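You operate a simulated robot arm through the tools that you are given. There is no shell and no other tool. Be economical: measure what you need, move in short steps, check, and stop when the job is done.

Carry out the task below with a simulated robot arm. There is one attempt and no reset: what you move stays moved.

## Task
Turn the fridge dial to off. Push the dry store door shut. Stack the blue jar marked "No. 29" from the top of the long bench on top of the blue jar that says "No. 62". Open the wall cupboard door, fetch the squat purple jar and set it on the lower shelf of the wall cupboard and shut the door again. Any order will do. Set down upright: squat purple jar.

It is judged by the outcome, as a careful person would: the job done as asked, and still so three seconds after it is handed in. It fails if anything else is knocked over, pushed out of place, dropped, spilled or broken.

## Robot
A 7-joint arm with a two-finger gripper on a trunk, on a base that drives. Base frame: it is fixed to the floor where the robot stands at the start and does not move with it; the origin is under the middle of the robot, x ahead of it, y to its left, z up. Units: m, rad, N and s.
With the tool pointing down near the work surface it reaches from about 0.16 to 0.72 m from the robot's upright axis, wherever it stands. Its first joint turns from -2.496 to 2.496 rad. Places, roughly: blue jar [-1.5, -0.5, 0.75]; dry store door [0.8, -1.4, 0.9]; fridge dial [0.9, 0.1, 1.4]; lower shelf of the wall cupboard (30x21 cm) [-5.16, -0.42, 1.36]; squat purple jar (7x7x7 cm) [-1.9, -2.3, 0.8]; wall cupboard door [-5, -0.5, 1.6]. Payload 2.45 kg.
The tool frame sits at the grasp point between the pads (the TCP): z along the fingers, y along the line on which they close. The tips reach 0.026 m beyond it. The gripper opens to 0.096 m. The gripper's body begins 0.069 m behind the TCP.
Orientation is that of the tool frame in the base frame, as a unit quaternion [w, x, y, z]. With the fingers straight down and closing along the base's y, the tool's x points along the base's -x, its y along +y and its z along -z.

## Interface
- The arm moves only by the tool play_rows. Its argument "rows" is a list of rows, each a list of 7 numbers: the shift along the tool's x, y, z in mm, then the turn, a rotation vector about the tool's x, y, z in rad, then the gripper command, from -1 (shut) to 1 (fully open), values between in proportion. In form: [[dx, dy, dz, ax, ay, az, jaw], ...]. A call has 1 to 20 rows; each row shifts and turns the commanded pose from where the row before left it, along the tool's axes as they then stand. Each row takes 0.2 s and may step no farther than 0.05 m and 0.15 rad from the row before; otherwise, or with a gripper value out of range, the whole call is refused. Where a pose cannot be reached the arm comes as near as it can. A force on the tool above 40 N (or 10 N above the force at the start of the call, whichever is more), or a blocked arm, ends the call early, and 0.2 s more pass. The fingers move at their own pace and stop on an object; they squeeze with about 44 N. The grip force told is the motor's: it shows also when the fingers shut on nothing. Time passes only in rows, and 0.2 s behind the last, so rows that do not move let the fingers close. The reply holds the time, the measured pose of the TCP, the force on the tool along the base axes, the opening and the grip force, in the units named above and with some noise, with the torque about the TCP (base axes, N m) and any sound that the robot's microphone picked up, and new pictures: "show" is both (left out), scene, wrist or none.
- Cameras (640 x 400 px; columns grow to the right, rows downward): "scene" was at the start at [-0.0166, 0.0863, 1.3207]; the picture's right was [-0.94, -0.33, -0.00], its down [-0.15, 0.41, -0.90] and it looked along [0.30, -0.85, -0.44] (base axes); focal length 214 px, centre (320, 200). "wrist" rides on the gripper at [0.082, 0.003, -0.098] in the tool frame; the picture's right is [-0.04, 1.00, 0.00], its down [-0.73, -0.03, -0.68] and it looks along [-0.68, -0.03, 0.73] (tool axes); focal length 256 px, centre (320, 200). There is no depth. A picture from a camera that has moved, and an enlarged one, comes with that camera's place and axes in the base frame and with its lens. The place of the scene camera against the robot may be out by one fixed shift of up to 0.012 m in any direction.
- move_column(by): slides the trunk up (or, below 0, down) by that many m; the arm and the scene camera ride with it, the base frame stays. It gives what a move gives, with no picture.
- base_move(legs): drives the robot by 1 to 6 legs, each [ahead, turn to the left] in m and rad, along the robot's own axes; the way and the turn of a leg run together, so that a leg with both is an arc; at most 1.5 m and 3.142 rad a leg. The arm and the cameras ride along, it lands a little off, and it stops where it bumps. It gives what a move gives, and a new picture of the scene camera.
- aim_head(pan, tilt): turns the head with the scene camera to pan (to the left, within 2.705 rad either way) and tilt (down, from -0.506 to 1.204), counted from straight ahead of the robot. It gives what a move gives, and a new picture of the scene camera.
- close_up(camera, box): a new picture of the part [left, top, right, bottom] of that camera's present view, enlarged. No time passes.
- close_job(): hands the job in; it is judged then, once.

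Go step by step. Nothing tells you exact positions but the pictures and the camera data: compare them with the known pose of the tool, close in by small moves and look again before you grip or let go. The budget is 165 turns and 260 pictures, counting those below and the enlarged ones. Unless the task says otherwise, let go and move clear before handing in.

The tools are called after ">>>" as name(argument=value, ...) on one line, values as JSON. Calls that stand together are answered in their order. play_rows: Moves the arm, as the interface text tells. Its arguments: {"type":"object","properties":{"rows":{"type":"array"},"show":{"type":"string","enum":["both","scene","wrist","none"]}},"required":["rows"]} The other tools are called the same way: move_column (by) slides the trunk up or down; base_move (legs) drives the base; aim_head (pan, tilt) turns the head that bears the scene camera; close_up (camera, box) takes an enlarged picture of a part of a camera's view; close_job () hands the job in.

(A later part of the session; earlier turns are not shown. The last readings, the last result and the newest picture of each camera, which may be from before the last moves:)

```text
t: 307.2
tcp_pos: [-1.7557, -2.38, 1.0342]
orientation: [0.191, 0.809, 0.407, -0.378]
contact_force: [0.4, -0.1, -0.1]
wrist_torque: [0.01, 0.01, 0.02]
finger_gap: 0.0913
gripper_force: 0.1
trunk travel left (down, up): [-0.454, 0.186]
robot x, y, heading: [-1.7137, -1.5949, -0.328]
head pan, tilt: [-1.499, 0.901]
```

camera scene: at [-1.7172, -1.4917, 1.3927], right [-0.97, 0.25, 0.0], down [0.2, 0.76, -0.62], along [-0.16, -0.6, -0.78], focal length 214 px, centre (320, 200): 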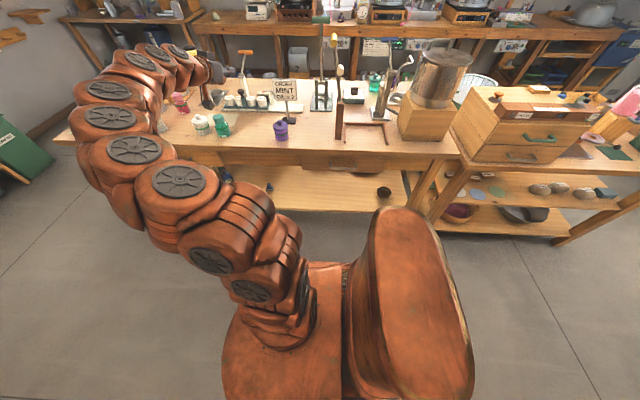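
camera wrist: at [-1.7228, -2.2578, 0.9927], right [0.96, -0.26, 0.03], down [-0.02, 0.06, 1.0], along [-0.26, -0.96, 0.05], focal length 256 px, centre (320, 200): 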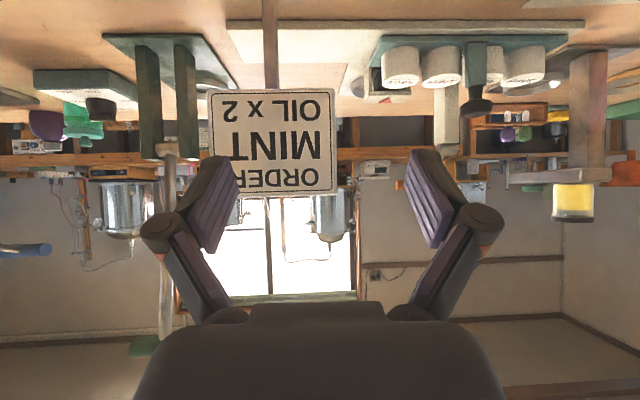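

>>> play_rows(rows=[[35, -17, 8, 0, 0, 0, 0.9], [34, -17, 9, 0, 0, 0, 0.9], [0, 0, 0, 0, 0, 0, 0.9]], show="both")

```text
t: 308.0
tcp_pos: [-1.7641, -2.3356, 0.968]
orientation: [0.192, 0.809, 0.408, -0.378]
contact_force: [-0.6, -0.1, 0.4]
wrist_torque: [-0.02, -0.01, 0.01]
finger_gap: 0.0908
gripper_force: 0.0
trunk travel left (down, up): [-0.454, 0.186]
robot x, y, heading: [-1.7102, -1.5958, -0.331]
head pan, tilt: [-1.499, 0.901]
camera scene: at [-1.7172, -1.4918, 1.3927], right [-0.97, 0.25, 0.0], down [0.2, 0.76, -0.62], along [-0.16, -0.6, -0.78], focal length 214 px, centre (320, 200)
camera wrist: at [-1.686, -2.2356, 0.9679], right [0.79, -0.61, 0.03], down [0.01, 0.06, 1.0], along [-0.62, -0.79, 0.05], focal length 256 px, centre (320, 200)
```

scene: 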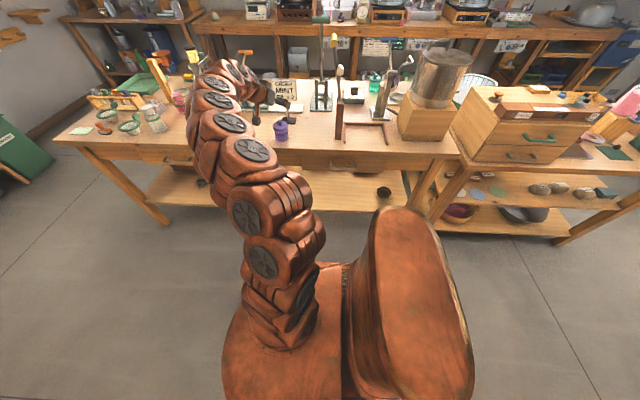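
wrist: 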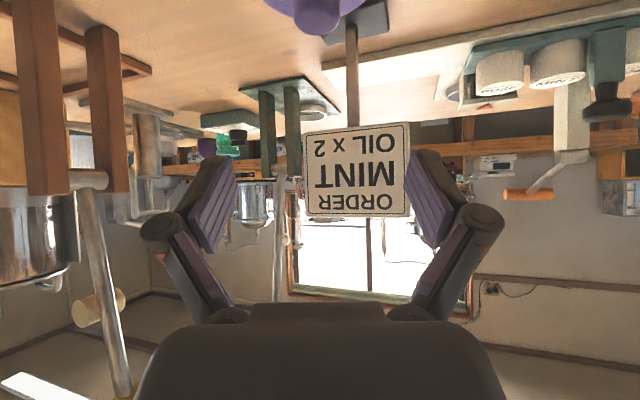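

Over the jar. Descend.

>>> play_rows(rows=[[21, 0, 17.6, 0, 0, 0, 0.95], [21, 0, 17.6, 0, 0, 0, 0.95], [21, 0, 17.6, 0, 0, 0, 0.95], [15, 0, 12, 0, 0, 0, 0.95], [0, 0, 0, 0, 0, 0, 0.95]], show="wrist")

>>> close_up(camera="scene", box=[220, 70, 340, 160])

```text
t: 309.2
tcp_pos: [-1.7645, -2.3364, 0.8673]
orientation: [0.192, 0.808, 0.408, -0.379]
contact_force: [-0.1, 0.7, -0.1]
wrist_torque: [-0.01, 0.01, -0.02]
finger_gap: 0.0934
gripper_force: 0.1
trunk travel left (down, up): [-0.454, 0.186]
robot x, y, heading: [-1.7113, -1.5984, -0.326]
head pan, tilt: [-1.499, 0.901]
camera wrist: at [-1.6853, -2.2353, 0.8669], right [0.79, -0.61, 0.03], down [0.01, 0.06, 1.0], along [-0.61, -0.79, 0.05], focal length 256 px, centre (320, 200)
```

wrist: 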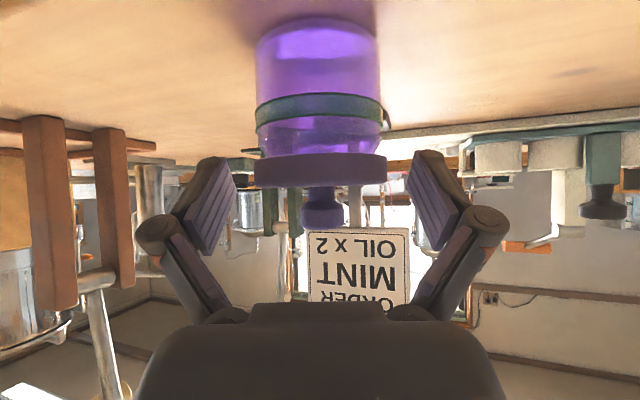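

```text
4.44 times, centred on (280, 115) of scene
camera zoom: at [-1.7172, -1.4918, 1.3927], right [-0.97, 0.25, 0.0], down [0.2, 0.76, -0.62], along [-0.16, -0.6, -0.78], focal length 953 px, centre (498, 578)
```

zoom: 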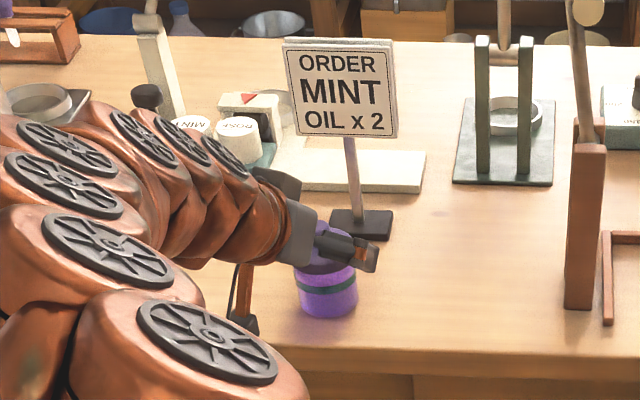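

Jar is centred between the fingers. Lower to the green band and close.

>>> play_rows(rows=[[13, 0, 11, 0, 0, 0, 0.95], [12, 0, 10, 0, 0, 0, 0.95], [0, 0, 0, 0, 0, 0, 0.5], [0, 0, 0, 0, 0, 0, 0], [0, 0, 0, 0, 0, 0, -0.5], [0, 0, 0, 0, 0, 0, -1], [0, 0, 0, 0, 0, 0, -1]], show="wrist")

```text
t: 310.8
tcp_pos: [-1.7638, -2.3356, 0.8349]
orientation: [0.191, 0.809, 0.408, -0.378]
contact_force: [0.6, -0.8, 2.1]
wrist_torque: [-0.08, -0.07, 0.03]
finger_gap: 0.0567
gripper_force: 43.7
trunk travel left (down, up): [-0.454, 0.186]
robot x, y, heading: [-1.7151, -1.5946, -0.331]
head pan, tilt: [-1.499, 0.901]
camera wrist: at [-1.6849, -2.2352, 0.8344], right [0.79, -0.61, 0.03], down [0.01, 0.06, 1.0], along [-0.61, -0.79, 0.05], focal length 256 px, centre (320, 200)
```

wrist: 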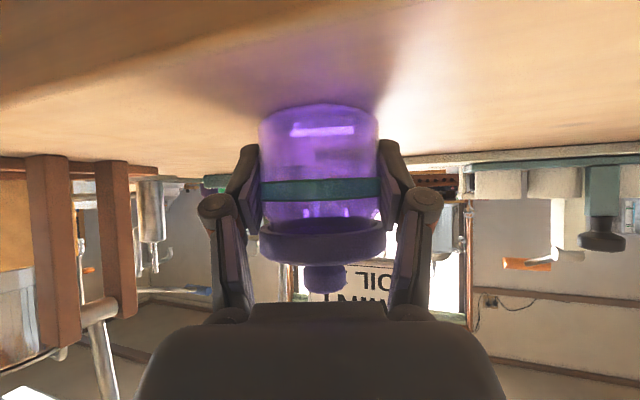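

Gripped on the body. Lift vertically and raise the trunk.

>>> play_rows(rows=[[-8, 0, -6.4, 0, 0, 0, -1], [-23, 0, -19, 0, 0, 0, -1], [-23, 0, -19, 0, 0, 0, -1], [-23, 0, -19, 0, 0, 0, -1], [-23, 0, -19, 0, 0, 0, -1], [0, 0, 0, 0, 0, 0, -1]], show="wrist")

>>> move_column(by=0.186)

>>> aim_head(pan=2.6, tilt=0.2)

```text
t: 312.2
tcp_pos: [-1.7637, -2.3362, 0.9642]
orientation: [0.192, 0.808, 0.408, -0.378]
contact_force: [0.2, 1.2, -1.4]
wrist_torque: [0.02, 0.04, -0.01]
finger_gap: 0.0566
gripper_force: 44.1
trunk travel left (down, up): [-0.454, 0.186]
robot x, y, heading: [-1.7118, -1.6003, -0.328]
head pan, tilt: [-1.499, 0.901]
camera wrist: at [-1.6857, -2.2353, 0.9646], right [0.79, -0.61, 0.03], down [0.01, 0.06, 1.0], along [-0.61, -0.79, 0.05], focal length 256 px, centre (320, 200)
```

wrist: 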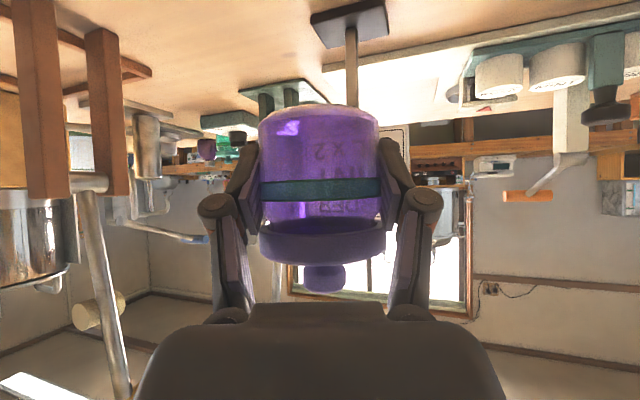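

```text
t: 314.3
tcp_pos: [-1.7628, -2.3363, 1.1502]
orientation: [0.192, 0.808, 0.408, -0.378]
contact_force: [-0.8, -1.1, -1.3]
wrist_torque: [0.04, 0.0, -0.01]
finger_gap: 0.0564
gripper_force: 43.8
trunk travel left (down, up): [-0.64, 0.0]
robot x, y, heading: [-1.7103, -1.5961, -0.335]
head pan, tilt: [-1.499, 0.901]
```

```text
t: 317.6
tcp_pos: [-1.7639, -2.3365, 1.1501]
orientation: [0.192, 0.809, 0.408, -0.378]
contact_force: [0.4, -0.7, -1.7]
wrist_torque: [0.04, 0.04, -0.03]
finger_gap: 0.0563
gripper_force: 43.9
trunk travel left (down, up): [-0.64, 0.0]
robot x, y, heading: [-1.7113, -1.5955, -0.329]
head pan, tilt: [2.601, 0.201]
camera scene: at [-1.7581, -1.3477, 1.6398], right [0.76, 0.64, 0.0], down [0.13, -0.15, -0.98], along [-0.63, 0.75, -0.2], focal length 214 px, centre (320, 200)
```

scene: 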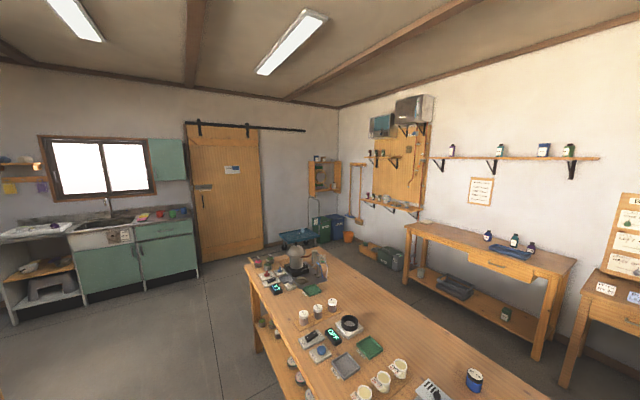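

The teal wall cupboard is straight behind me, above a counter. Swing the jar forward off the table before reversing.

>>> play_rows(rows=[[14.8, 36.2, -17.7, -0.046, 0, -0.0384, -1], [14.8, 36.2, -17.7, -0.046, 0, -0.0384, -1], [14.8, 36.2, -17.7, -0.046, 0, -0.0384, -1], [14.8, 36.2, -17.7, -0.046, 0, -0.0384, -1], [14.8, 36.2, -17.7, -0.046, 0, -0.0384, -1], [14.8, 36.2, -17.7, -0.046, 0, -0.0384, -1], [14.8, 36.2, -17.7, -0.046, 0, -0.0384, -1], [14.8, 36.2, -17.7, -0.046, 0, -0.0384, -1], [14.8, 36.2, -17.7, -0.046, 0, -0.0384, -1], [14.8, 36.2, -17.7, -0.046, 0, -0.0384, -1], [14.8, 36.2, -17.7, -0.046, 0, -0.0384, -1], [14.8, 36.2, -17.7, -0.046, 0, -0.0384, -1], [14.8, 36.2, -17.7, -0.046, 0, -0.0384, -1], [14.8, 36.2, -17.7, -0.046, 0, -0.0384, -1], [14.8, 36.2, -17.7, -0.046, 0, -0.0384, -1], [14.8, 36.2, -17.7, -0.046, 0, -0.0384, -1], [14.8, 36.2, -17.7, -0.046, 0, -0.0384, -1], [0, 0, 0, 0, 0, 0, -1]], show="wrist")

```text
t: 321.4
tcp_pos: [-1.1233, -2.0537, 1.1483]
orientation: [0.352, 0.507, 0.75, -0.238]
contact_force: [-0.1, -0.1, -0.6]
wrist_torque: [0.01, 0.02, 0.0]
finger_gap: 0.0565
gripper_force: 44.3
trunk travel left (down, up): [-0.64, 0.0]
robot x, y, heading: [-1.7107, -1.595, -0.332]
head pan, tilt: [2.601, 0.201]
camera wrist: at [-1.1688, -1.9346, 1.1483], right [0.94, 0.35, 0.03], down [-0.05, 0.04, 1.0], along [0.35, -0.94, 0.05], focal length 256 px, centre (320, 200)
```

wrist: 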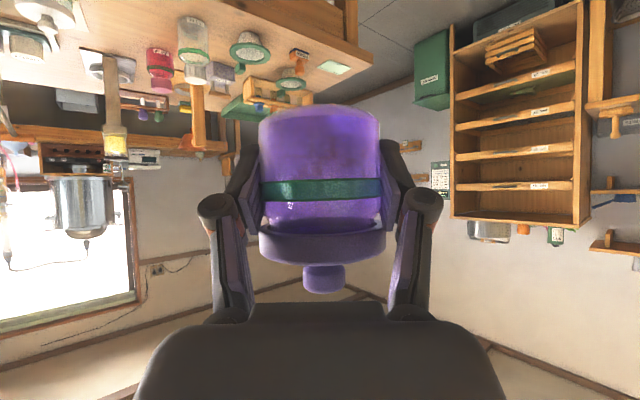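

Clear. Reverse 2.4 m into the open area and turn around to face the cupboard.

>>> base_move(legs=[[-1.2, 0], [-1.2, 0]])

>>> base_move(legs=[[0, 1.6], [0, 1.54]])

>>> aim_head(pan=0.0, tilt=0.2)

```text
t: 333.1
tcp_pos: [-3.397, -1.3093, 1.1479]
orientation: [0.352, 0.506, 0.751, -0.237]
contact_force: [-0.3, -0.5, -1.4]
wrist_torque: [0.02, -0.02, -0.01]
finger_gap: 0.0566
gripper_force: 43.6
trunk travel left (down, up): [-0.64, 0.0]
robot x, y, heading: [-3.9843, -0.8513, -0.324]
head pan, tilt: [2.601, 0.201]
camera scene: at [-4.0303, -0.602, 1.6397], right [0.76, 0.64, 0.0], down [0.13, -0.15, -0.98], along [-0.63, 0.75, -0.2], focal length 214 px, centre (320, 200)
```

scene: 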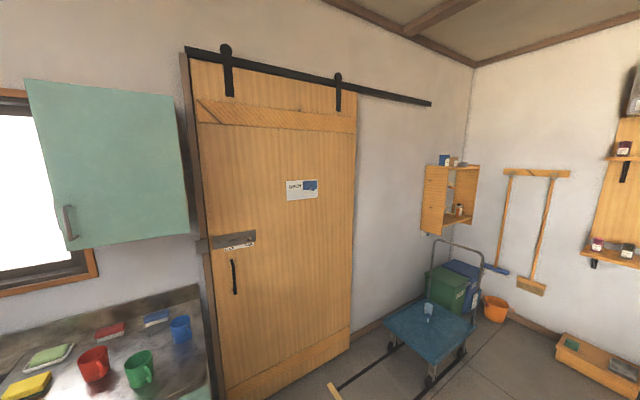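

```text
t: 341.1
tcp_pos: [-4.5583, -0.378, 1.1492]
orientation: [-0.243, 0.743, -0.518, -0.348]
contact_force: [0.4, -0.8, -0.5]
wrist_torque: [0.01, -0.04, 0.02]
finger_gap: 0.0563
gripper_force: 43.8
trunk travel left (down, up): [-0.64, 0.0]
robot x, y, heading: [-3.9824, -0.8511, 2.786]
head pan, tilt: [2.601, 0.201]
camera scene: at [-3.9416, -1.1222, 1.6397], right [-0.78, -0.62, 0.0], down [-0.12, 0.16, -0.98], along [0.61, -0.77, -0.2], focal length 214 px, centre (320, 200)
```

scene: 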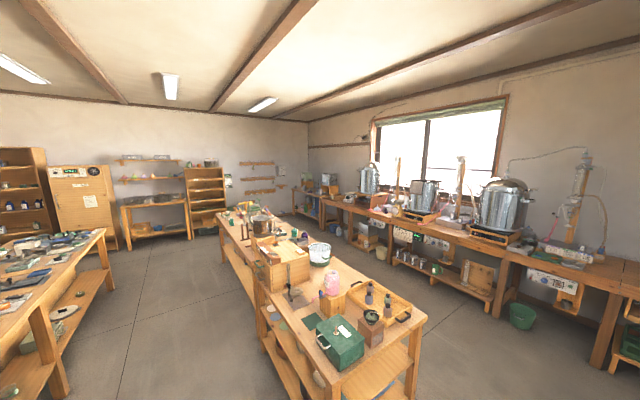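

```text
t: 343.4
tcp_pos: [-4.5578, -0.3774, 1.1471]
orientation: [-0.242, 0.743, -0.518, -0.348]
contact_force: [0.1, -0.2, -1.9]
wrist_torque: [0.0, -0.03, -0.02]
finger_gap: 0.0565
gripper_force: 44.1
trunk travel left (down, up): [-0.64, 0.0]
robot x, y, heading: [-3.9828, -0.8495, 2.778]
head pan, tilt: [0.0, 0.201]
camera scene: at [-4.0866, -1.0163, 1.6397], right [0.35, 0.94, 0.0], down [0.19, -0.07, -0.98], along [-0.92, 0.35, -0.2], focal length 214 px, centre (320, 200)
```

scene: 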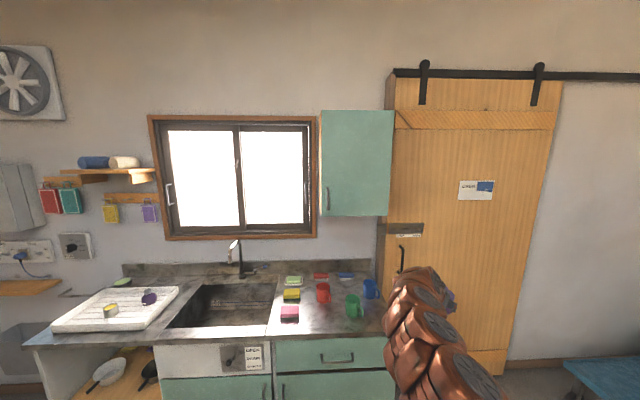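

Facing the cupboard: door handle at its lower left, hinge on the right. I need free hands to open it, so find a spot on the counter for the jar.

>>> aim_head(pan=0.0, tilt=0.6)

>>> close_up(camera="scene", box=[220, 20, 460, 260])

```text
t: 344.3
tcp_pos: [-4.5576, -0.3774, 1.1483]
orientation: [-0.243, 0.742, -0.518, -0.348]
contact_force: [-0.1, -1.1, -2.3]
wrist_torque: [-0.05, -0.02, 0.05]
finger_gap: 0.0563
gripper_force: 44.0
trunk travel left (down, up): [-0.64, 0.0]
robot x, y, heading: [-3.983, -0.8513, 2.78]
head pan, tilt: [0.0, 0.6]
camera scene: at [-4.0821, -1.0179, 1.603], right [0.35, 0.94, 0.0], down [0.53, -0.2, -0.83], along [-0.77, 0.29, -0.56], focal length 214 px, centre (320, 200)
```

scene: 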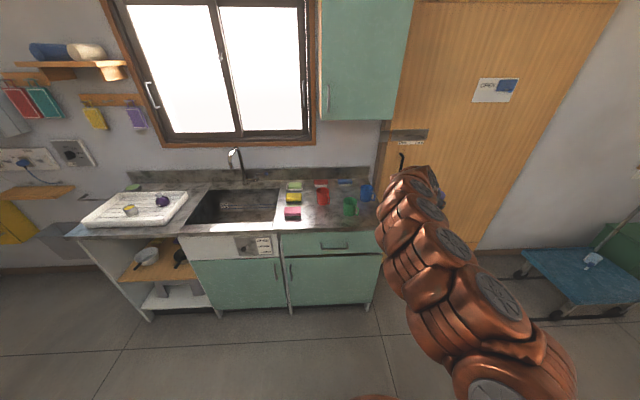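

```text
1.67 times, centred on (340, 140) of scene
camera zoom: at [-4.0821, -1.0179, 1.603], right [0.35, 0.94, 0.0], down [0.53, -0.2, -0.83], along [-0.77, 0.29, -0.56], focal length 358 px, centre (287, 300)
```

zoom: 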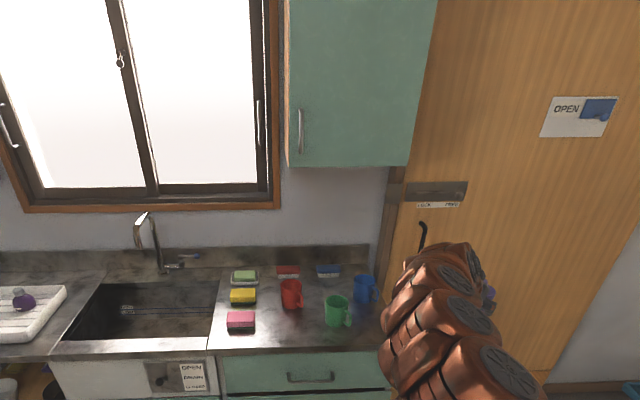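

There is a free spot on the counter between the pink sponge and the green mug. Drive forward 0.22 m and swing the jar over that spot, high.

>>> base_move(legs=[[0.22, 0]])

>>> play_rows(rows=[[0, 0, 0, -0.077, 0, -0.064, -1], [0, 0, 0, -0.077, 0, -0.064, -1], [0, 0, 0, -0.077, 0, -0.064, -1], [0, 0, 0, -0.077, 0, -0.064, -1], [0, 0, 0, -0.077, 0, -0.064, -1], [0, 0, 0, -0.077, 0, -0.064, -1], [4.9, 42, -5.8, 0, 0, 0, -1], [4.9, 42, -5.8, 0, 0, 0, -1], [4.9, 42, -5.8, 0, 0, 0, -1], [4.9, 42, -5.8, 0, 0, 0, -1], [4.9, 42, -5.8, 0, 0, 0, -1], [4.9, 42, -5.8, 0, 0, 0, -1], [4.9, 42, -5.8, 0, 0, 0, -1], [4.9, 42, -5.8, 0, 0, 0, -1], [4.9, 42, -5.8, 0, 0, 0, -1], [0, 0, 0, 0, 0, 0, -1]], show="both")

```text
t: 346.0
tcp_pos: [-4.764, -0.2998, 1.1485]
orientation: [-0.243, 0.742, -0.518, -0.348]
contact_force: [0.1, -0.4, -0.5]
wrist_torque: [0.0, -0.01, -0.01]
finger_gap: 0.0564
gripper_force: 43.7
trunk travel left (down, up): [-0.64, 0.0]
robot x, y, heading: [-4.1907, -0.7771, 2.781]
head pan, tilt: [0.0, 0.6]
camera scene: at [-4.2882, -0.9402, 1.603], right [0.35, 0.94, 0.0], down [0.53, -0.2, -0.83], along [-0.77, 0.29, -0.56], focal length 214 px, centre (320, 200)
```

scene: 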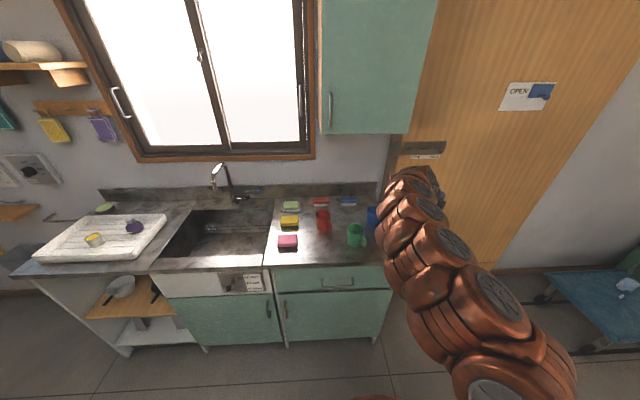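

```text
t: 349.4
tcp_pos: [-4.9836, -0.481, 1.1618]
orientation: [-0.189, 0.811, -0.402, -0.381]
contact_force: [0.0, 0.4, -1.6]
wrist_torque: [-0.03, 0.01, -0.01]
finger_gap: 0.0562
gripper_force: 43.7
out of reach, approached as far as the arm can: row 1, 2, 3, 4, 5, 6, 13, 14, 15
trunk travel left (down, up): [-0.64, 0.0]
robot x, y, heading: [-4.1941, -0.7713, 2.78]
head pan, tilt: [0.0, 0.6]
camera scene: at [-4.2885, -0.9401, 1.603], right [0.35, 0.94, 0.0], down [0.53, -0.2, -0.82], along [-0.77, 0.29, -0.57], focal length 214 px, centre (320, 200)
camera wrist: at [-4.9098, -0.5843, 1.1616], right [-0.81, -0.59, 0.03], down [0.06, -0.02, 1.0], along [-0.58, 0.81, 0.05], focal length 256 px, centre (320, 200)
```

scene: 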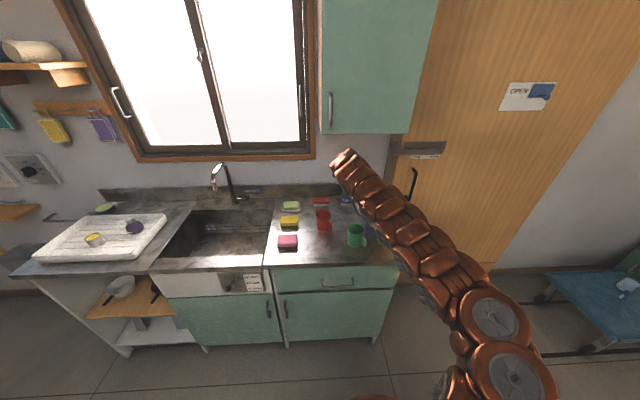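
wrist: 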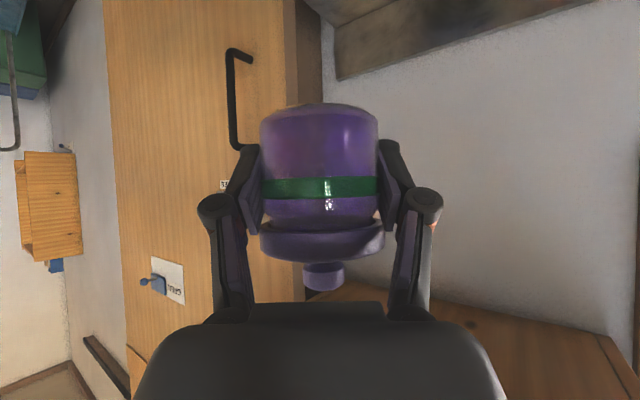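

The wrist resists turning left, so I'll turn the base left 0.28 rad to bring the spot straight ahead.

>>> base_move(legs=[[0, 0.28]])

>>> aim_head(pan=-0.3, tilt=0.8)

```text
t: 350.7
tcp_pos: [-5.0336, -0.7123, 1.1615]
orientation: [-0.133, 0.86, -0.284, -0.403]
contact_force: [0.8, 0.6, -1.5]
wrist_torque: [-0.01, 0.0, 0.04]
finger_gap: 0.0563
gripper_force: 44.0
trunk travel left (down, up): [-0.64, 0.0]
robot x, y, heading: [-4.1899, -0.7735, 3.064]
head pan, tilt: [0.0, 0.6]
camera scene: at [-4.2408, -0.9618, 1.603], right [0.08, 1.0, 0.0], down [0.56, -0.04, -0.82], along [-0.82, 0.06, -0.57], focal length 214 px, centre (320, 200)
```

scene: 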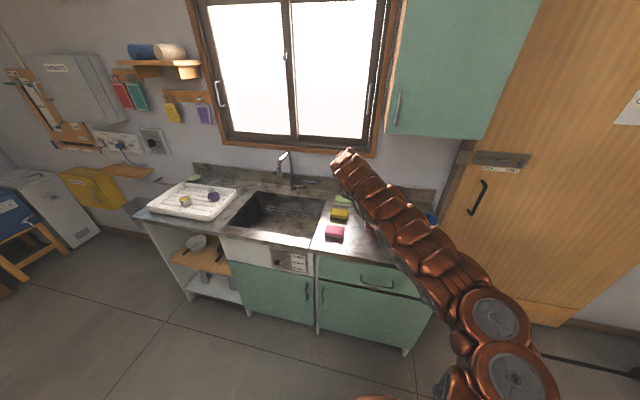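

```text
t: 351.5
tcp_pos: [-5.0356, -0.713, 1.1614]
orientation: [-0.133, 0.86, -0.284, -0.403]
contact_force: [-0.2, 0.0, -1.2]
wrist_torque: [0.02, 0.02, 0.0]
finger_gap: 0.0562
gripper_force: 43.8
trunk travel left (down, up): [-0.64, 0.0]
robot x, y, heading: [-4.1928, -0.7743, 3.067]
head pan, tilt: [-0.3, 0.799]
camera scene: at [-4.2277, -0.9391, 1.5861], right [0.37, 0.93, 0.0], down [0.67, -0.26, -0.7], along [-0.65, 0.26, -0.72], focal length 214 px, centre (320, 200)
```

scene: 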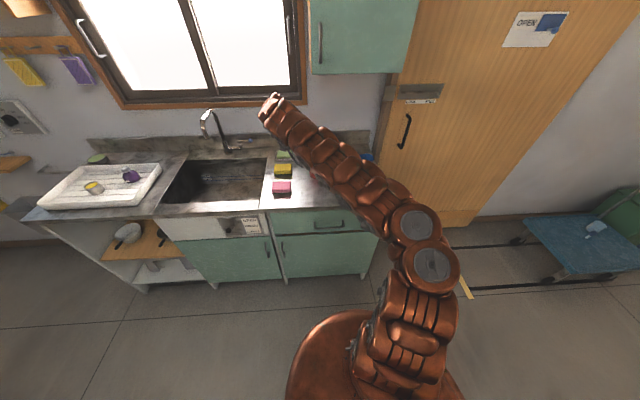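

Centre over the spot and lower with the trunk.

>>> play_rows(rows=[[14, -25, -17, 0, 0, 0, -1], [14, -25, -17, 0, 0, 0, -1], [15, -26, -17, 0, 0, 0, -1], [0, 0, 0, 0, 0, 0, -1]], show="none")

>>> move_column(by=-0.18)

>>> play_rows(rows=[[0, 0, 0, 0, 0, 0, -1]], show="both")

```text
t: 352.5
tcp_pos: [-4.9387, -0.6887, 1.1638]
orientation: [-0.133, 0.861, -0.283, -0.402]
contact_force: [0.3, -0.5, -2.4]
wrist_torque: [0.0, 0.01, -0.03]
finger_gap: 0.0564
gripper_force: 44.1
out of reach, approached as far as the arm can: row 3
trunk travel left (down, up): [-0.64, 0.0]
robot x, y, heading: [-4.1917, -0.7771, 3.066]
head pan, tilt: [-0.3, 0.799]
```

```text
t: 354.5
tcp_pos: [-4.9396, -0.6881, 0.9824]
orientation: [-0.133, 0.86, -0.284, -0.402]
contact_force: [-0.3, -0.1, -0.4]
wrist_torque: [0.02, 0.0, 0.0]
finger_gap: 0.0564
gripper_force: 44.1
trunk travel left (down, up): [-0.46, 0.18]
robot x, y, heading: [-4.1898, -0.7792, 3.068]
head pan, tilt: [-0.3, 0.799]
```

```text
t: 354.9
tcp_pos: [-4.9396, -0.6888, 0.9828]
orientation: [-0.132, 0.861, -0.283, -0.401]
contact_force: [-0.6, 1.1, -2.0]
wrist_torque: [-0.01, -0.03, 0.04]
finger_gap: 0.0563
gripper_force: 44.7
trunk travel left (down, up): [-0.46, 0.18]
robot x, y, heading: [-4.192, -0.7742, 3.065]
head pan, tilt: [-0.3, 0.799]
camera scene: at [-4.2276, -0.9391, 1.4061], right [0.37, 0.93, 0.0], down [0.67, -0.26, -0.7], along [-0.65, 0.26, -0.72], focal length 214 px, centre (320, 200)
camera wrist: at [-4.8394, -0.767, 0.9834], right [-0.62, -0.79, 0.03], down [0.06, -0.01, 1.0], along [-0.79, 0.62, 0.05], focal length 256 px, centre (320, 200)
```

scene: 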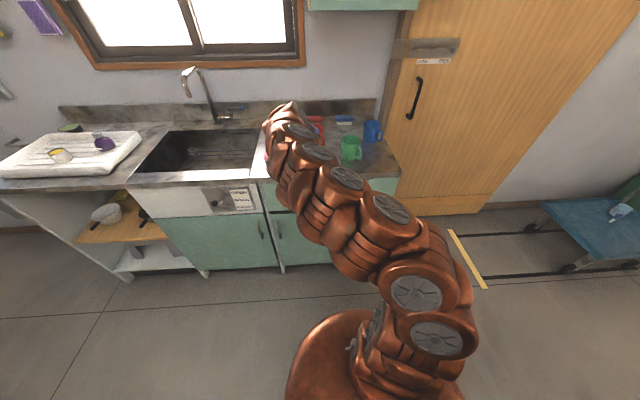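
wrist: 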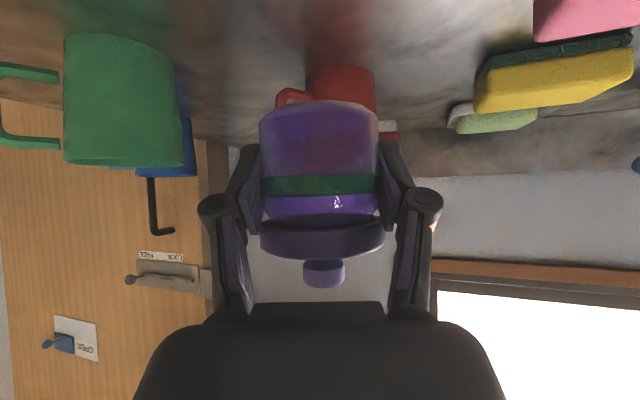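

Spot is clear. Lower carefully to contact.

>>> play_rows(rows=[[20, 0, 16.6, 0, 0, 0, -1], [20, 0, 16.6, 0, 0, 0, -1], [16, 0, 13.3, 0, 0, 0, -1], [4, 0, 3.3, 0, 0, 0, -1], [4, 0, 3.3, 0, 0, 0, -1], [0, 0, 0, 0, 0, 0, -1]], show="wrist")

```text
t: 356.3
tcp_pos: [-4.9685, -0.6772, 0.9165]
orientation: [-0.132, 0.86, -0.283, -0.403]
contact_force: [0.7, -0.7, 20.0]
wrist_torque: [0.3, 0.61, 0.0]
finger_gap: 0.0566
gripper_force: 44.2
out of reach, approached as far as the arm can: row 1, 2, 3, 5
trunk travel left (down, up): [-0.46, 0.18]
robot x, y, heading: [-4.1942, -0.7735, 3.06]
head pan, tilt: [-0.3, 0.799]
camera wrist: at [-4.8676, -0.7551, 0.9165], right [-0.61, -0.79, 0.03], down [0.06, -0.01, 1.0], along [-0.79, 0.62, 0.05], focal length 256 px, centre (320, 200)
```

wrist: 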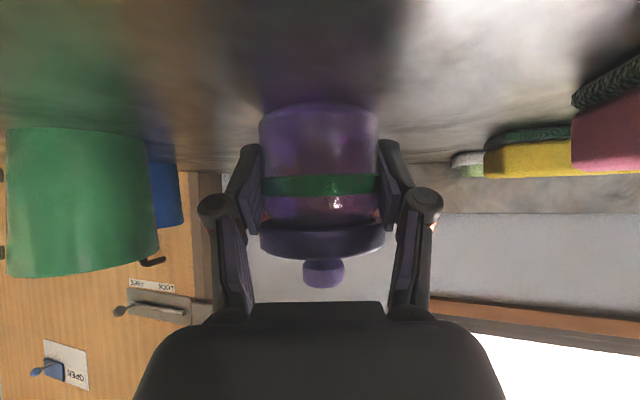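

Contact at 20 N. Release and withdraw along the tool axis.

>>> play_rows(rows=[[-0.8, 0, -0.6, 0, 0, 0, -1], [0, 0, 0, 0, 0, 0, -0.2], [0, 0, 0, 0, 0, 0, 0.4], [0, 0, 0, 0, 0, 0, 0.95], [0, 0, 0, 0, 0, 0, 0.95], [0, 0, -20, 0, 0, 0, 0.95], [-10, 0, -30, 0, 0, 0, 0.95], [-20, 0, -30, 0, 0, 0, 0.95], [-20, 0, -30, 0, 0, 0, 0.95]], show="both")

```text
t: 358.3
tcp_pos: [-4.9397, -0.7028, 1.0304]
orientation: [-0.133, 0.86, -0.284, -0.402]
contact_force: [-0.7, 0.1, -0.2]
wrist_torque: [0.03, 0.02, -0.04]
finger_gap: 0.0935
gripper_force: 0.1
out of reach, approached as far as the arm can: row 6, 7
trunk travel left (down, up): [-0.46, 0.18]
robot x, y, heading: [-4.1908, -0.7754, 3.067]
head pan, tilt: [-0.3, 0.799]
camera scene: at [-4.2277, -0.9391, 1.4061], right [0.37, 0.93, 0.0], down [0.67, -0.26, -0.7], along [-0.65, 0.26, -0.72], focal length 214 px, centre (320, 200)
camera wrist: at [-4.8376, -0.7818, 1.0297], right [-0.62, -0.79, 0.03], down [0.06, -0.01, 1.0], along [-0.79, 0.62, 0.05], focal length 256 px, centre (320, 200)
```

scene: 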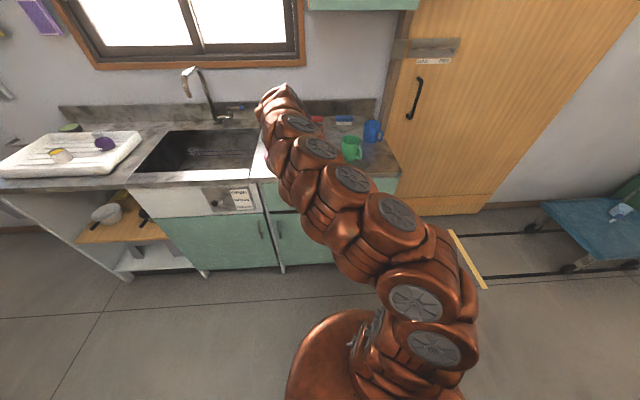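
wrist: 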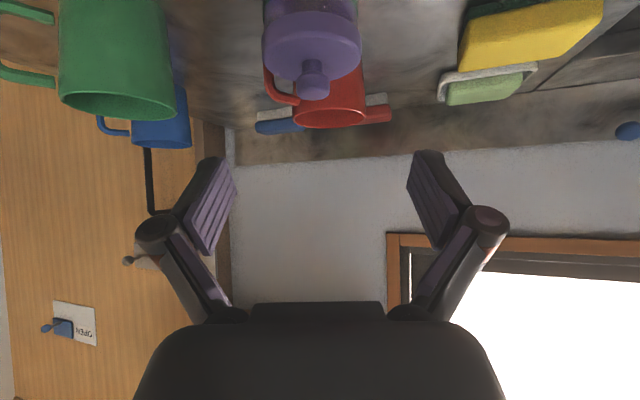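

Jar stands fine on the counter. Raise the trunk, level the tool, and look at the cupboard handle.

>>> move_column(by=0.18)

>>> play_rows(rows=[[-15, 0, -25, 0, 0, 0, 0.3], [-15, 0, -25, 0, -0.1, 0, 0.3], [-20, 0, -20, 0, -0.1, 0, 0.3], [-25, 0, -15, 0, -0.1, 0, 0.3], [-25, 0, -10, 0, -0.1, 0, 0.3], [-30, 0, 0, 0, 0, 0, 0.3], [-30, 0, 0, 0, 0, 0, 0.3], [0, 0, 0, 0, 0, 0, 0.3]], show="none")

>>> aim_head(pan=-0.3, tilt=0.2)

>>> play_rows(rows=[[0, 0, 0, 0, 0, 0, 0.3]], show="wrist")

```text
t: 360.3
tcp_pos: [-4.9378, -0.7033, 1.209]
orientation: [-0.133, 0.861, -0.284, -0.401]
contact_force: [0.0, -0.1, -0.2]
wrist_torque: [0.01, 0.01, 0.01]
finger_gap: 0.0938
gripper_force: 0.0
trunk travel left (down, up): [-0.64, 0.0]
robot x, y, heading: [-4.1913, -0.7758, 3.054]
head pan, tilt: [-0.3, 0.799]
```

```text
t: 362.1
tcp_pos: [-4.9397, -0.7033, 1.4113]
orientation: [-0.186, 0.764, -0.252, -0.564]
contact_force: [-0.3, -0.1, -0.5]
wrist_torque: [-0.01, -0.01, 0.03]
finger_gap: 0.0626
gripper_force: 0.2
out of reach, approached as far as the arm can: row 4, 5
trunk travel left (down, up): [-0.64, 0.0]
robot x, y, heading: [-4.1878, -0.7746, 3.064]
head pan, tilt: [-0.3, 0.799]
```

```text
t: 363.1
tcp_pos: [-4.9385, -0.7039, 1.4122]
orientation: [-0.186, 0.764, -0.251, -0.565]
contact_force: [-0.1, 0.6, -0.1]
wrist_torque: [-0.03, 0.02, 0.01]
finger_gap: 0.0624
gripper_force: 0.1
trunk travel left (down, up): [-0.64, 0.0]
robot x, y, heading: [-4.1926, -0.7783, 3.059]
head pan, tilt: [-0.3, 0.201]
camera scene: at [-4.2391, -0.9345, 1.6396], right [0.37, 0.93, 0.0], down [0.19, -0.07, -0.98], along [-0.91, 0.36, -0.2], focal length 214 px, centre (320, 200)
```

scene: 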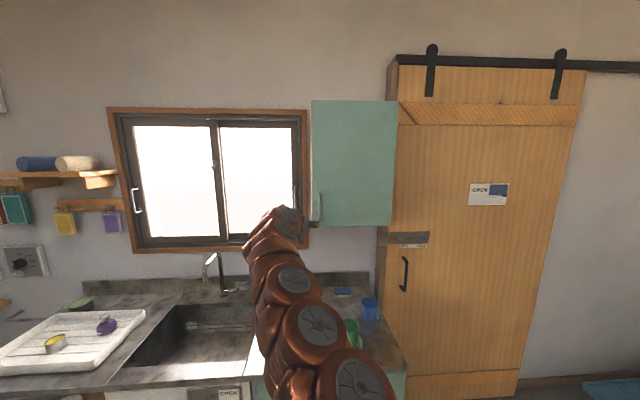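

```text
t: 363.5
tcp_pos: [-4.9385, -0.7045, 1.4105]
orientation: [-0.187, 0.763, -0.251, -0.565]
contact_force: [-0.3, 0.0, 0.0]
wrist_torque: [-0.03, 0.02, 0.0]
finger_gap: 0.0623
gripper_force: 0.0
trunk travel left (down, up): [-0.64, 0.0]
robot x, y, heading: [-4.191, -0.7764, 3.062]
head pan, tilt: [-0.3, 0.201]
camera wrist: at [-4.8466, -0.7777, 1.3619], right [-0.6, -0.8, 0.04], down [0.37, -0.24, 0.9], along [-0.71, 0.56, 0.43], focal length 256 px, centre (320, 200)
```

wrist: 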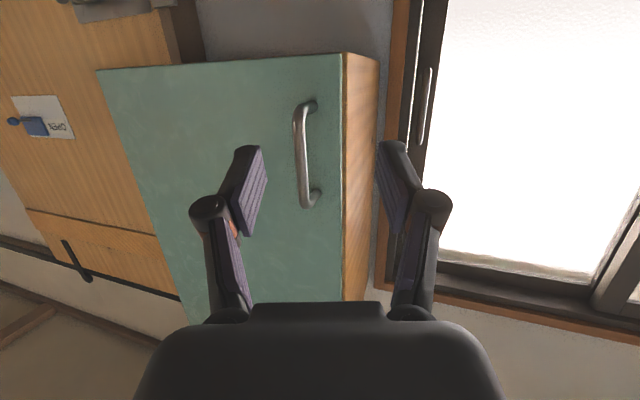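

The handle lies almost between the fingers at (-5.016,-0.626,1.424). Advance onto it.

>>> play_rows(rows=[[-14, -5, 25, 0, 0, 0, 0.1], [-14, -5, 25, 0, 0, 0, 0.1], [-10, -4, 20, 0, 0, 0, 0.1], [0, 0, 0, 0, 0, 0, 0.1]], show="wrist")

```text
t: 364.5
tcp_pos: [-4.9952, -0.6583, 1.4287]
orientation: [-0.187, 0.763, -0.249, -0.567]
contact_force: [-0.1, -2.2, 0.4]
wrist_torque: [0.03, 0.02, -0.13]
finger_gap: 0.0527
gripper_force: 0.1
trunk travel left (down, up): [-0.64, 0.0]
robot x, y, heading: [-4.1876, -0.7753, 3.064]
head pan, tilt: [-0.3, 0.201]
camera wrist: at [-4.9016, -0.7297, 1.3797], right [-0.6, -0.8, 0.03], down [0.37, -0.24, 0.9], along [-0.71, 0.55, 0.44], focal length 256 px, centre (320, 200)
```

wrist: 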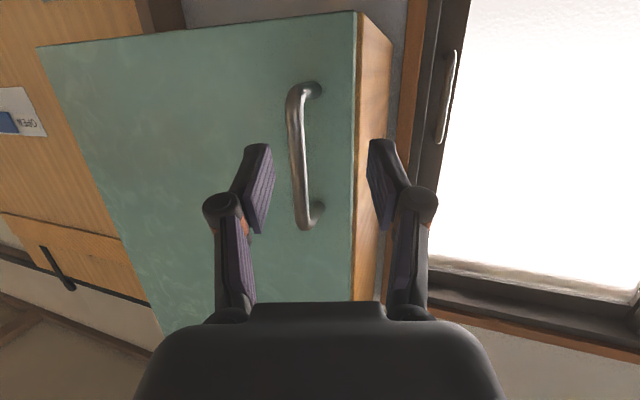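

The bar is level with the fingertips. Centre (8 mm), advance 12 mm and close.

>>> play_rows(rows=[[-2, -8, 6, 0, 0, 0, 0.1], [-2, 0, 8, 0, 0, 0, 0.1], [0, 0, 0, 0, 0, 0, -0.5], [0, 0, 0, 0, 0, 0, -1], [0, 0, 0, 0, 0, 0, -1]], show="wrist")

```text
t: 365.7
tcp_pos: [-4.9992, -0.6352, 1.4287]
orientation: [-0.187, 0.763, -0.252, -0.565]
contact_force: [0.2, -0.3, 0.0]
wrist_torque: [-0.02, 0.0, 0.01]
finger_gap: 0.0
gripper_force: 16.6
trunk travel left (down, up): [-0.64, 0.0]
robot x, y, heading: [-4.1942, -0.7765, 3.06]
head pan, tilt: [-0.3, 0.201]
camera wrist: at [-4.9074, -0.7065, 1.3784], right [-0.6, -0.8, 0.04], down [0.37, -0.24, 0.9], along [-0.71, 0.56, 0.43], focal length 256 px, centre (320, 200)
```

wrist: 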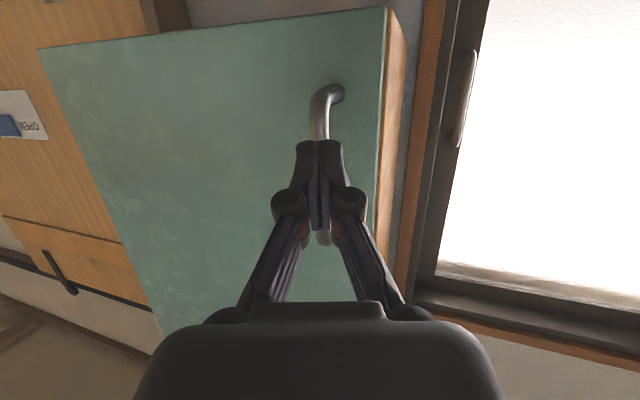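

Closed just short of the bar. Open, advance ~18 mm, and close again.

>>> play_rows(rows=[[0, 0, -5, 0, 0, 0, 0], [0, 0, 0, 0, 0, 0, 0], [0, 0, 0, 0, 0, 0, 0], [-2, 0, 10, 0, 0, 0, 0], [-2, 0, 8, 0, 0, 0, 0], [-2, 0, 7, 0, 0, 0, 0], [0, 0, 0, 0, 0, 0, -0.5], [0, 0, 0, 0, 0, 0, -1], [0, 0, 0, 0, 0, 0, -1]], show="wrist")

```text
t: 367.7
tcp_pos: [-5.0167, -0.6225, 1.428]
orientation: [-0.186, 0.764, -0.252, -0.565]
contact_force: [0.0, -2.1, 0.1]
wrist_torque: [-0.06, 0.08, 0.01]
finger_gap: 0.0116
gripper_force: 29.8
trunk travel left (down, up): [-0.64, 0.0]
robot x, y, heading: [-4.1897, -0.7763, 3.067]
head pan, tilt: [-0.3, 0.201]
camera wrist: at [-4.9233, -0.6942, 1.3788], right [-0.6, -0.8, 0.04], down [0.37, -0.23, 0.9], along [-0.71, 0.56, 0.43], focal length 256 px, centre (320, 200)
```

wrist: 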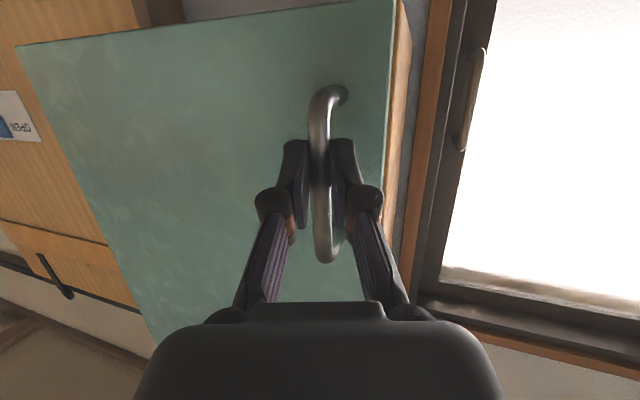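

Gripped the handle. Pull along the door's arc.

>>> play_rows(rows=[[5.4, -11.7, -17.5, 0, 0, 0, -1], [5.4, -11.7, -17.5, 0, 0, 0, -1], [5.4, -11.7, -17.5, 0, 0, 0, -1], [5.4, -11.7, -17.5, 0, 0, 0, -1], [5.4, -11.7, -17.5, 0, 0, 0, -1], [3.9, -17.1, -12.6, 0, 0, 0, -1], [3.9, -17.1, -12.6, 0, 0, 0, -1], [3.9, -17.1, -12.6, 0, 0, 0, -1]], show="both")

```text
t: 368.6
tcp_pos: [-4.9491, -0.623, 1.4279]
orientation: [-0.16, 0.767, -0.259, -0.565]
contact_force: [-1.5, 10.2, -1.0]
wrist_torque: [1.08, -0.45, -0.31]
finger_gap: 0.0124
gripper_force: 39.6
trunk travel left (down, up): [-0.64, 0.0]
robot x, y, heading: [-4.1899, -0.7742, 3.057]
head pan, tilt: [-0.3, 0.201]
stopped in row 4: the force on the tool passed its limit at 50 N (the readings are from after the stop); the commanded pose is now the measured one
camera scene: at [-4.2413, -0.933, 1.6397], right [0.37, 0.93, 0.0], down [0.19, -0.08, -0.98], along [-0.91, 0.37, -0.2], focal length 214 px, centre (320, 200)
camera wrist: at [-4.8555, -0.6968, 1.3805], right [-0.59, -0.8, 0.09], down [0.38, -0.18, 0.91], along [-0.71, 0.56, 0.41], focal length 256 px, centre (320, 200)
```

scene: 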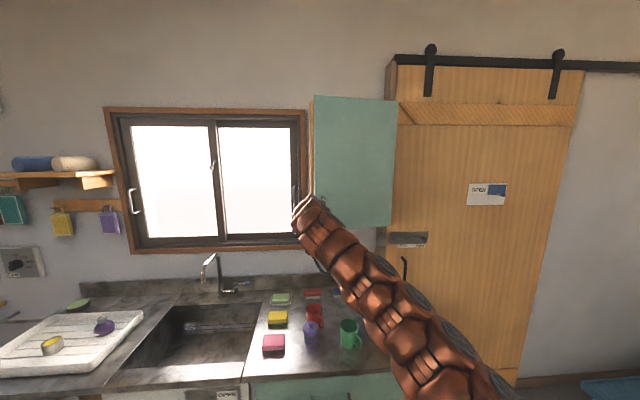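
wrist: 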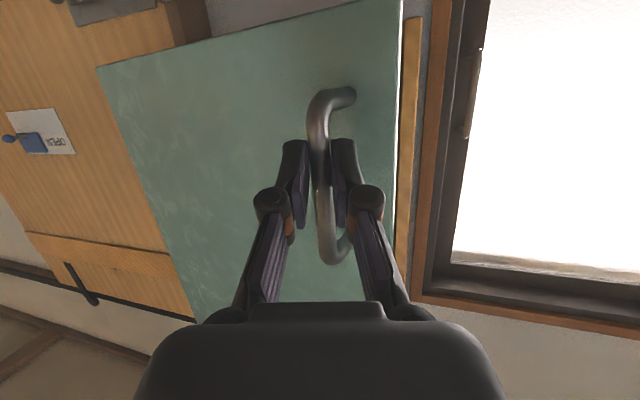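

The door is coming open. Continue more gently.

>>> play_rows(rows=[[-0.3, -3.8, 1, 0, 0, 0, -1], [1.7, -4.5, -6, 0, 0, 0, -1], [1.7, -4.8, -6, 0, 0, 0, -1], [1.6, -5.4, -5.5, 0, 0, 0, -1], [1.6, -5.7, -5.3, 0, 0, 0, -1], [1.6, -5.7, -5.3, 0, 0, 0, -1], [1.6, -5.7, -5.3, 0, 0, 0, -1], [1.5, -6, -5, 0, 0, 0, -1], [1.5, -6, -5, 0, 0, 0, -1], [1.5, -6, -5, 0, 0, 0, -1], [1.4, -6.4, -4.6, 0, 0, 0, -1], [1.4, -6.4, -4.6, 0, 0, 0, -1]], show="wrist")

```text
t: 371.2
tcp_pos: [-4.8605, -0.6044, 1.4278]
orientation: [-0.157, 0.767, -0.257, -0.567]
contact_force: [-4.3, 12.6, 11.2]
wrist_torque: [0.83, -0.6, -0.17]
finger_gap: 0.0125
gripper_force: 39.3
trunk travel left (down, up): [-0.64, 0.0]
robot x, y, heading: [-4.191, -0.7757, 3.059]
head pan, tilt: [-0.3, 0.201]
camera wrist: at [-4.7682, -0.6781, 1.3799], right [-0.58, -0.81, 0.09], down [0.39, -0.18, 0.9], along [-0.72, 0.56, 0.42], focal length 256 px, centre (320, 200)
```

wrist: 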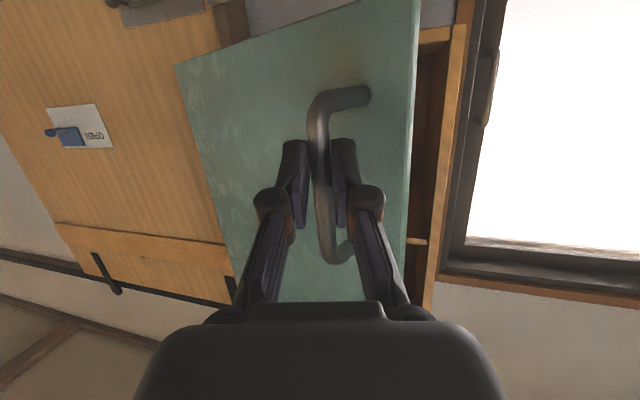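

About 35° open. Release, back off, and move left of the door's edge.

>>> play_rows(rows=[[0, 0, 0, 0, 0, 0, 0.2], [0, 0, 0, 0, 0, 0, 0.2], [0, 0, -20, 0, 0, 0, 0.2], [0, 0, -25, 0, 0, 0, 0], [0, 10, -20, 0, 0, 0, -1], [0, 40, 0, 0, 0, 0, -1], [0, 40, 0, 0, 0, 0, -1], [0, 20, 0, 0, 0, 0, -1], [0, 0, 0, 0, 0, 0, -1]], show="both")

```text
t: 373.2
tcp_pos: [-4.8743, -0.7341, 1.4515]
orientation: [-0.158, 0.767, -0.256, -0.566]
contact_force: [0.0, -0.6, -0.9]
wrist_torque: [0.0, 0.0, -0.05]
finger_gap: 0.0
gripper_force: 29.1
trunk travel left (down, up): [-0.64, 0.0]
robot x, y, heading: [-4.1912, -0.7762, 3.059]
head pan, tilt: [-0.3, 0.201]
camera scene: at [-4.2399, -0.9343, 1.6397], right [0.37, 0.93, 0.0], down [0.19, -0.07, -0.98], along [-0.91, 0.37, -0.2], focal length 214 px, centre (320, 200)
camera wrist: at [-4.7804, -0.8063, 1.4049], right [-0.58, -0.81, 0.09], down [0.38, -0.18, 0.91], along [-0.72, 0.56, 0.42], focal length 256 px, centre (320, 200)
```

scene: 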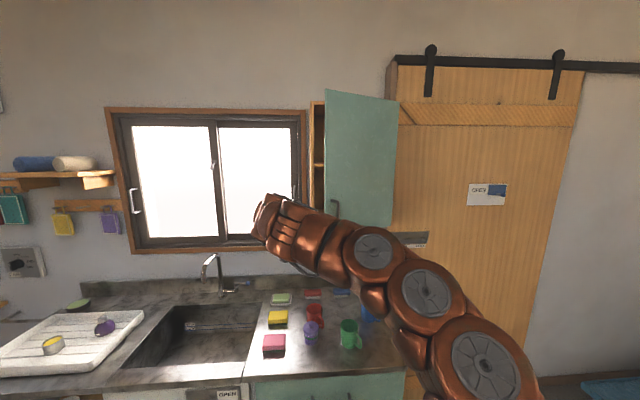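
wrist: 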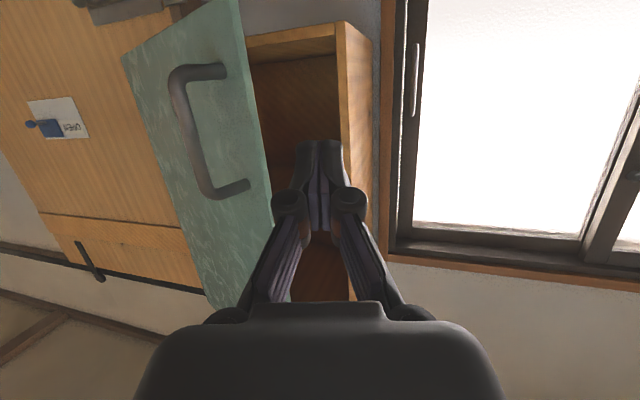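

The fist is by the opening with the door edge to its left in view. Slip behind the edge and sweep the door open.

>>> play_rows(rows=[[-11, 11, 37, 0, 0, 0, -1], [-11, 11, 37, 0, 0, 0, -1], [0, -25, -0.6, 0, 0, 0, -1], [0, -25, -0.6, 0, 0, 0, -1], [0, -25, -0.6, 0, 0, 0, -1], [0, -20, -0.6, 0, 0, 0, -1], [0, -15, -3, 0, 0, 0, -1], [0, -15, -3, 0, 0, 0, -1], [0, -15, -3, 0, 0, 0, -1], [0, -15, -3, 0, 0, 0, -1]], show="both")

```text
t: 374.6
tcp_pos: [-4.9014, -0.6556, 1.45]
orientation: [-0.152, 0.769, -0.247, -0.569]
contact_force: [4.0, -19.3, 4.9]
wrist_torque: [0.18, 0.11, 0.21]
finger_gap: 0.0
gripper_force: 28.5
trunk travel left (down, up): [-0.64, 0.0]
robot x, y, heading: [-4.1907, -0.7739, 3.065]
head pan, tilt: [-0.3, 0.201]
stopped in row 6: the force on the tool passed its limit at 45 N (the readings are from after the stop); the commanded pose is now the measured one
camera scene: at [-4.2376, -0.9366, 1.6397], right [0.37, 0.93, 0.0], down [0.18, -0.07, -0.98], along [-0.91, 0.36, -0.2], focal length 214 px, centre (320, 200)
camera wrist: at [-4.8064, -0.7247, 1.4021], right [-0.56, -0.82, 0.08], down [0.39, -0.18, 0.9], along [-0.73, 0.54, 0.42], focal length 256 px, centre (320, 200)
```

scene: 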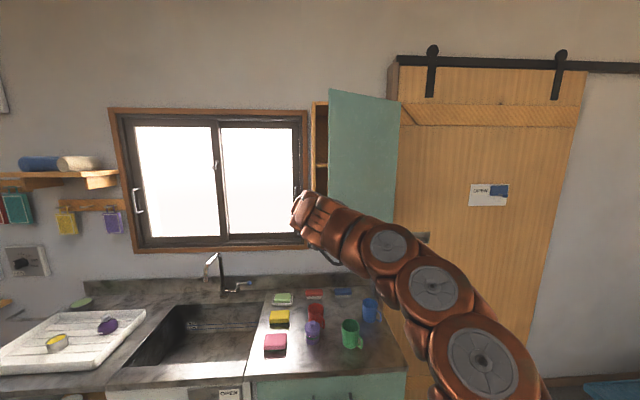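
wrist: 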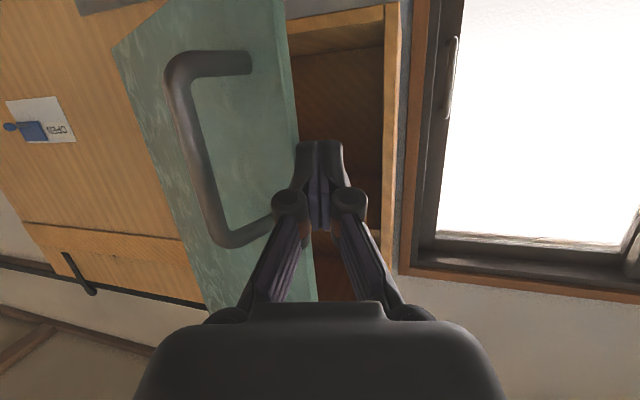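

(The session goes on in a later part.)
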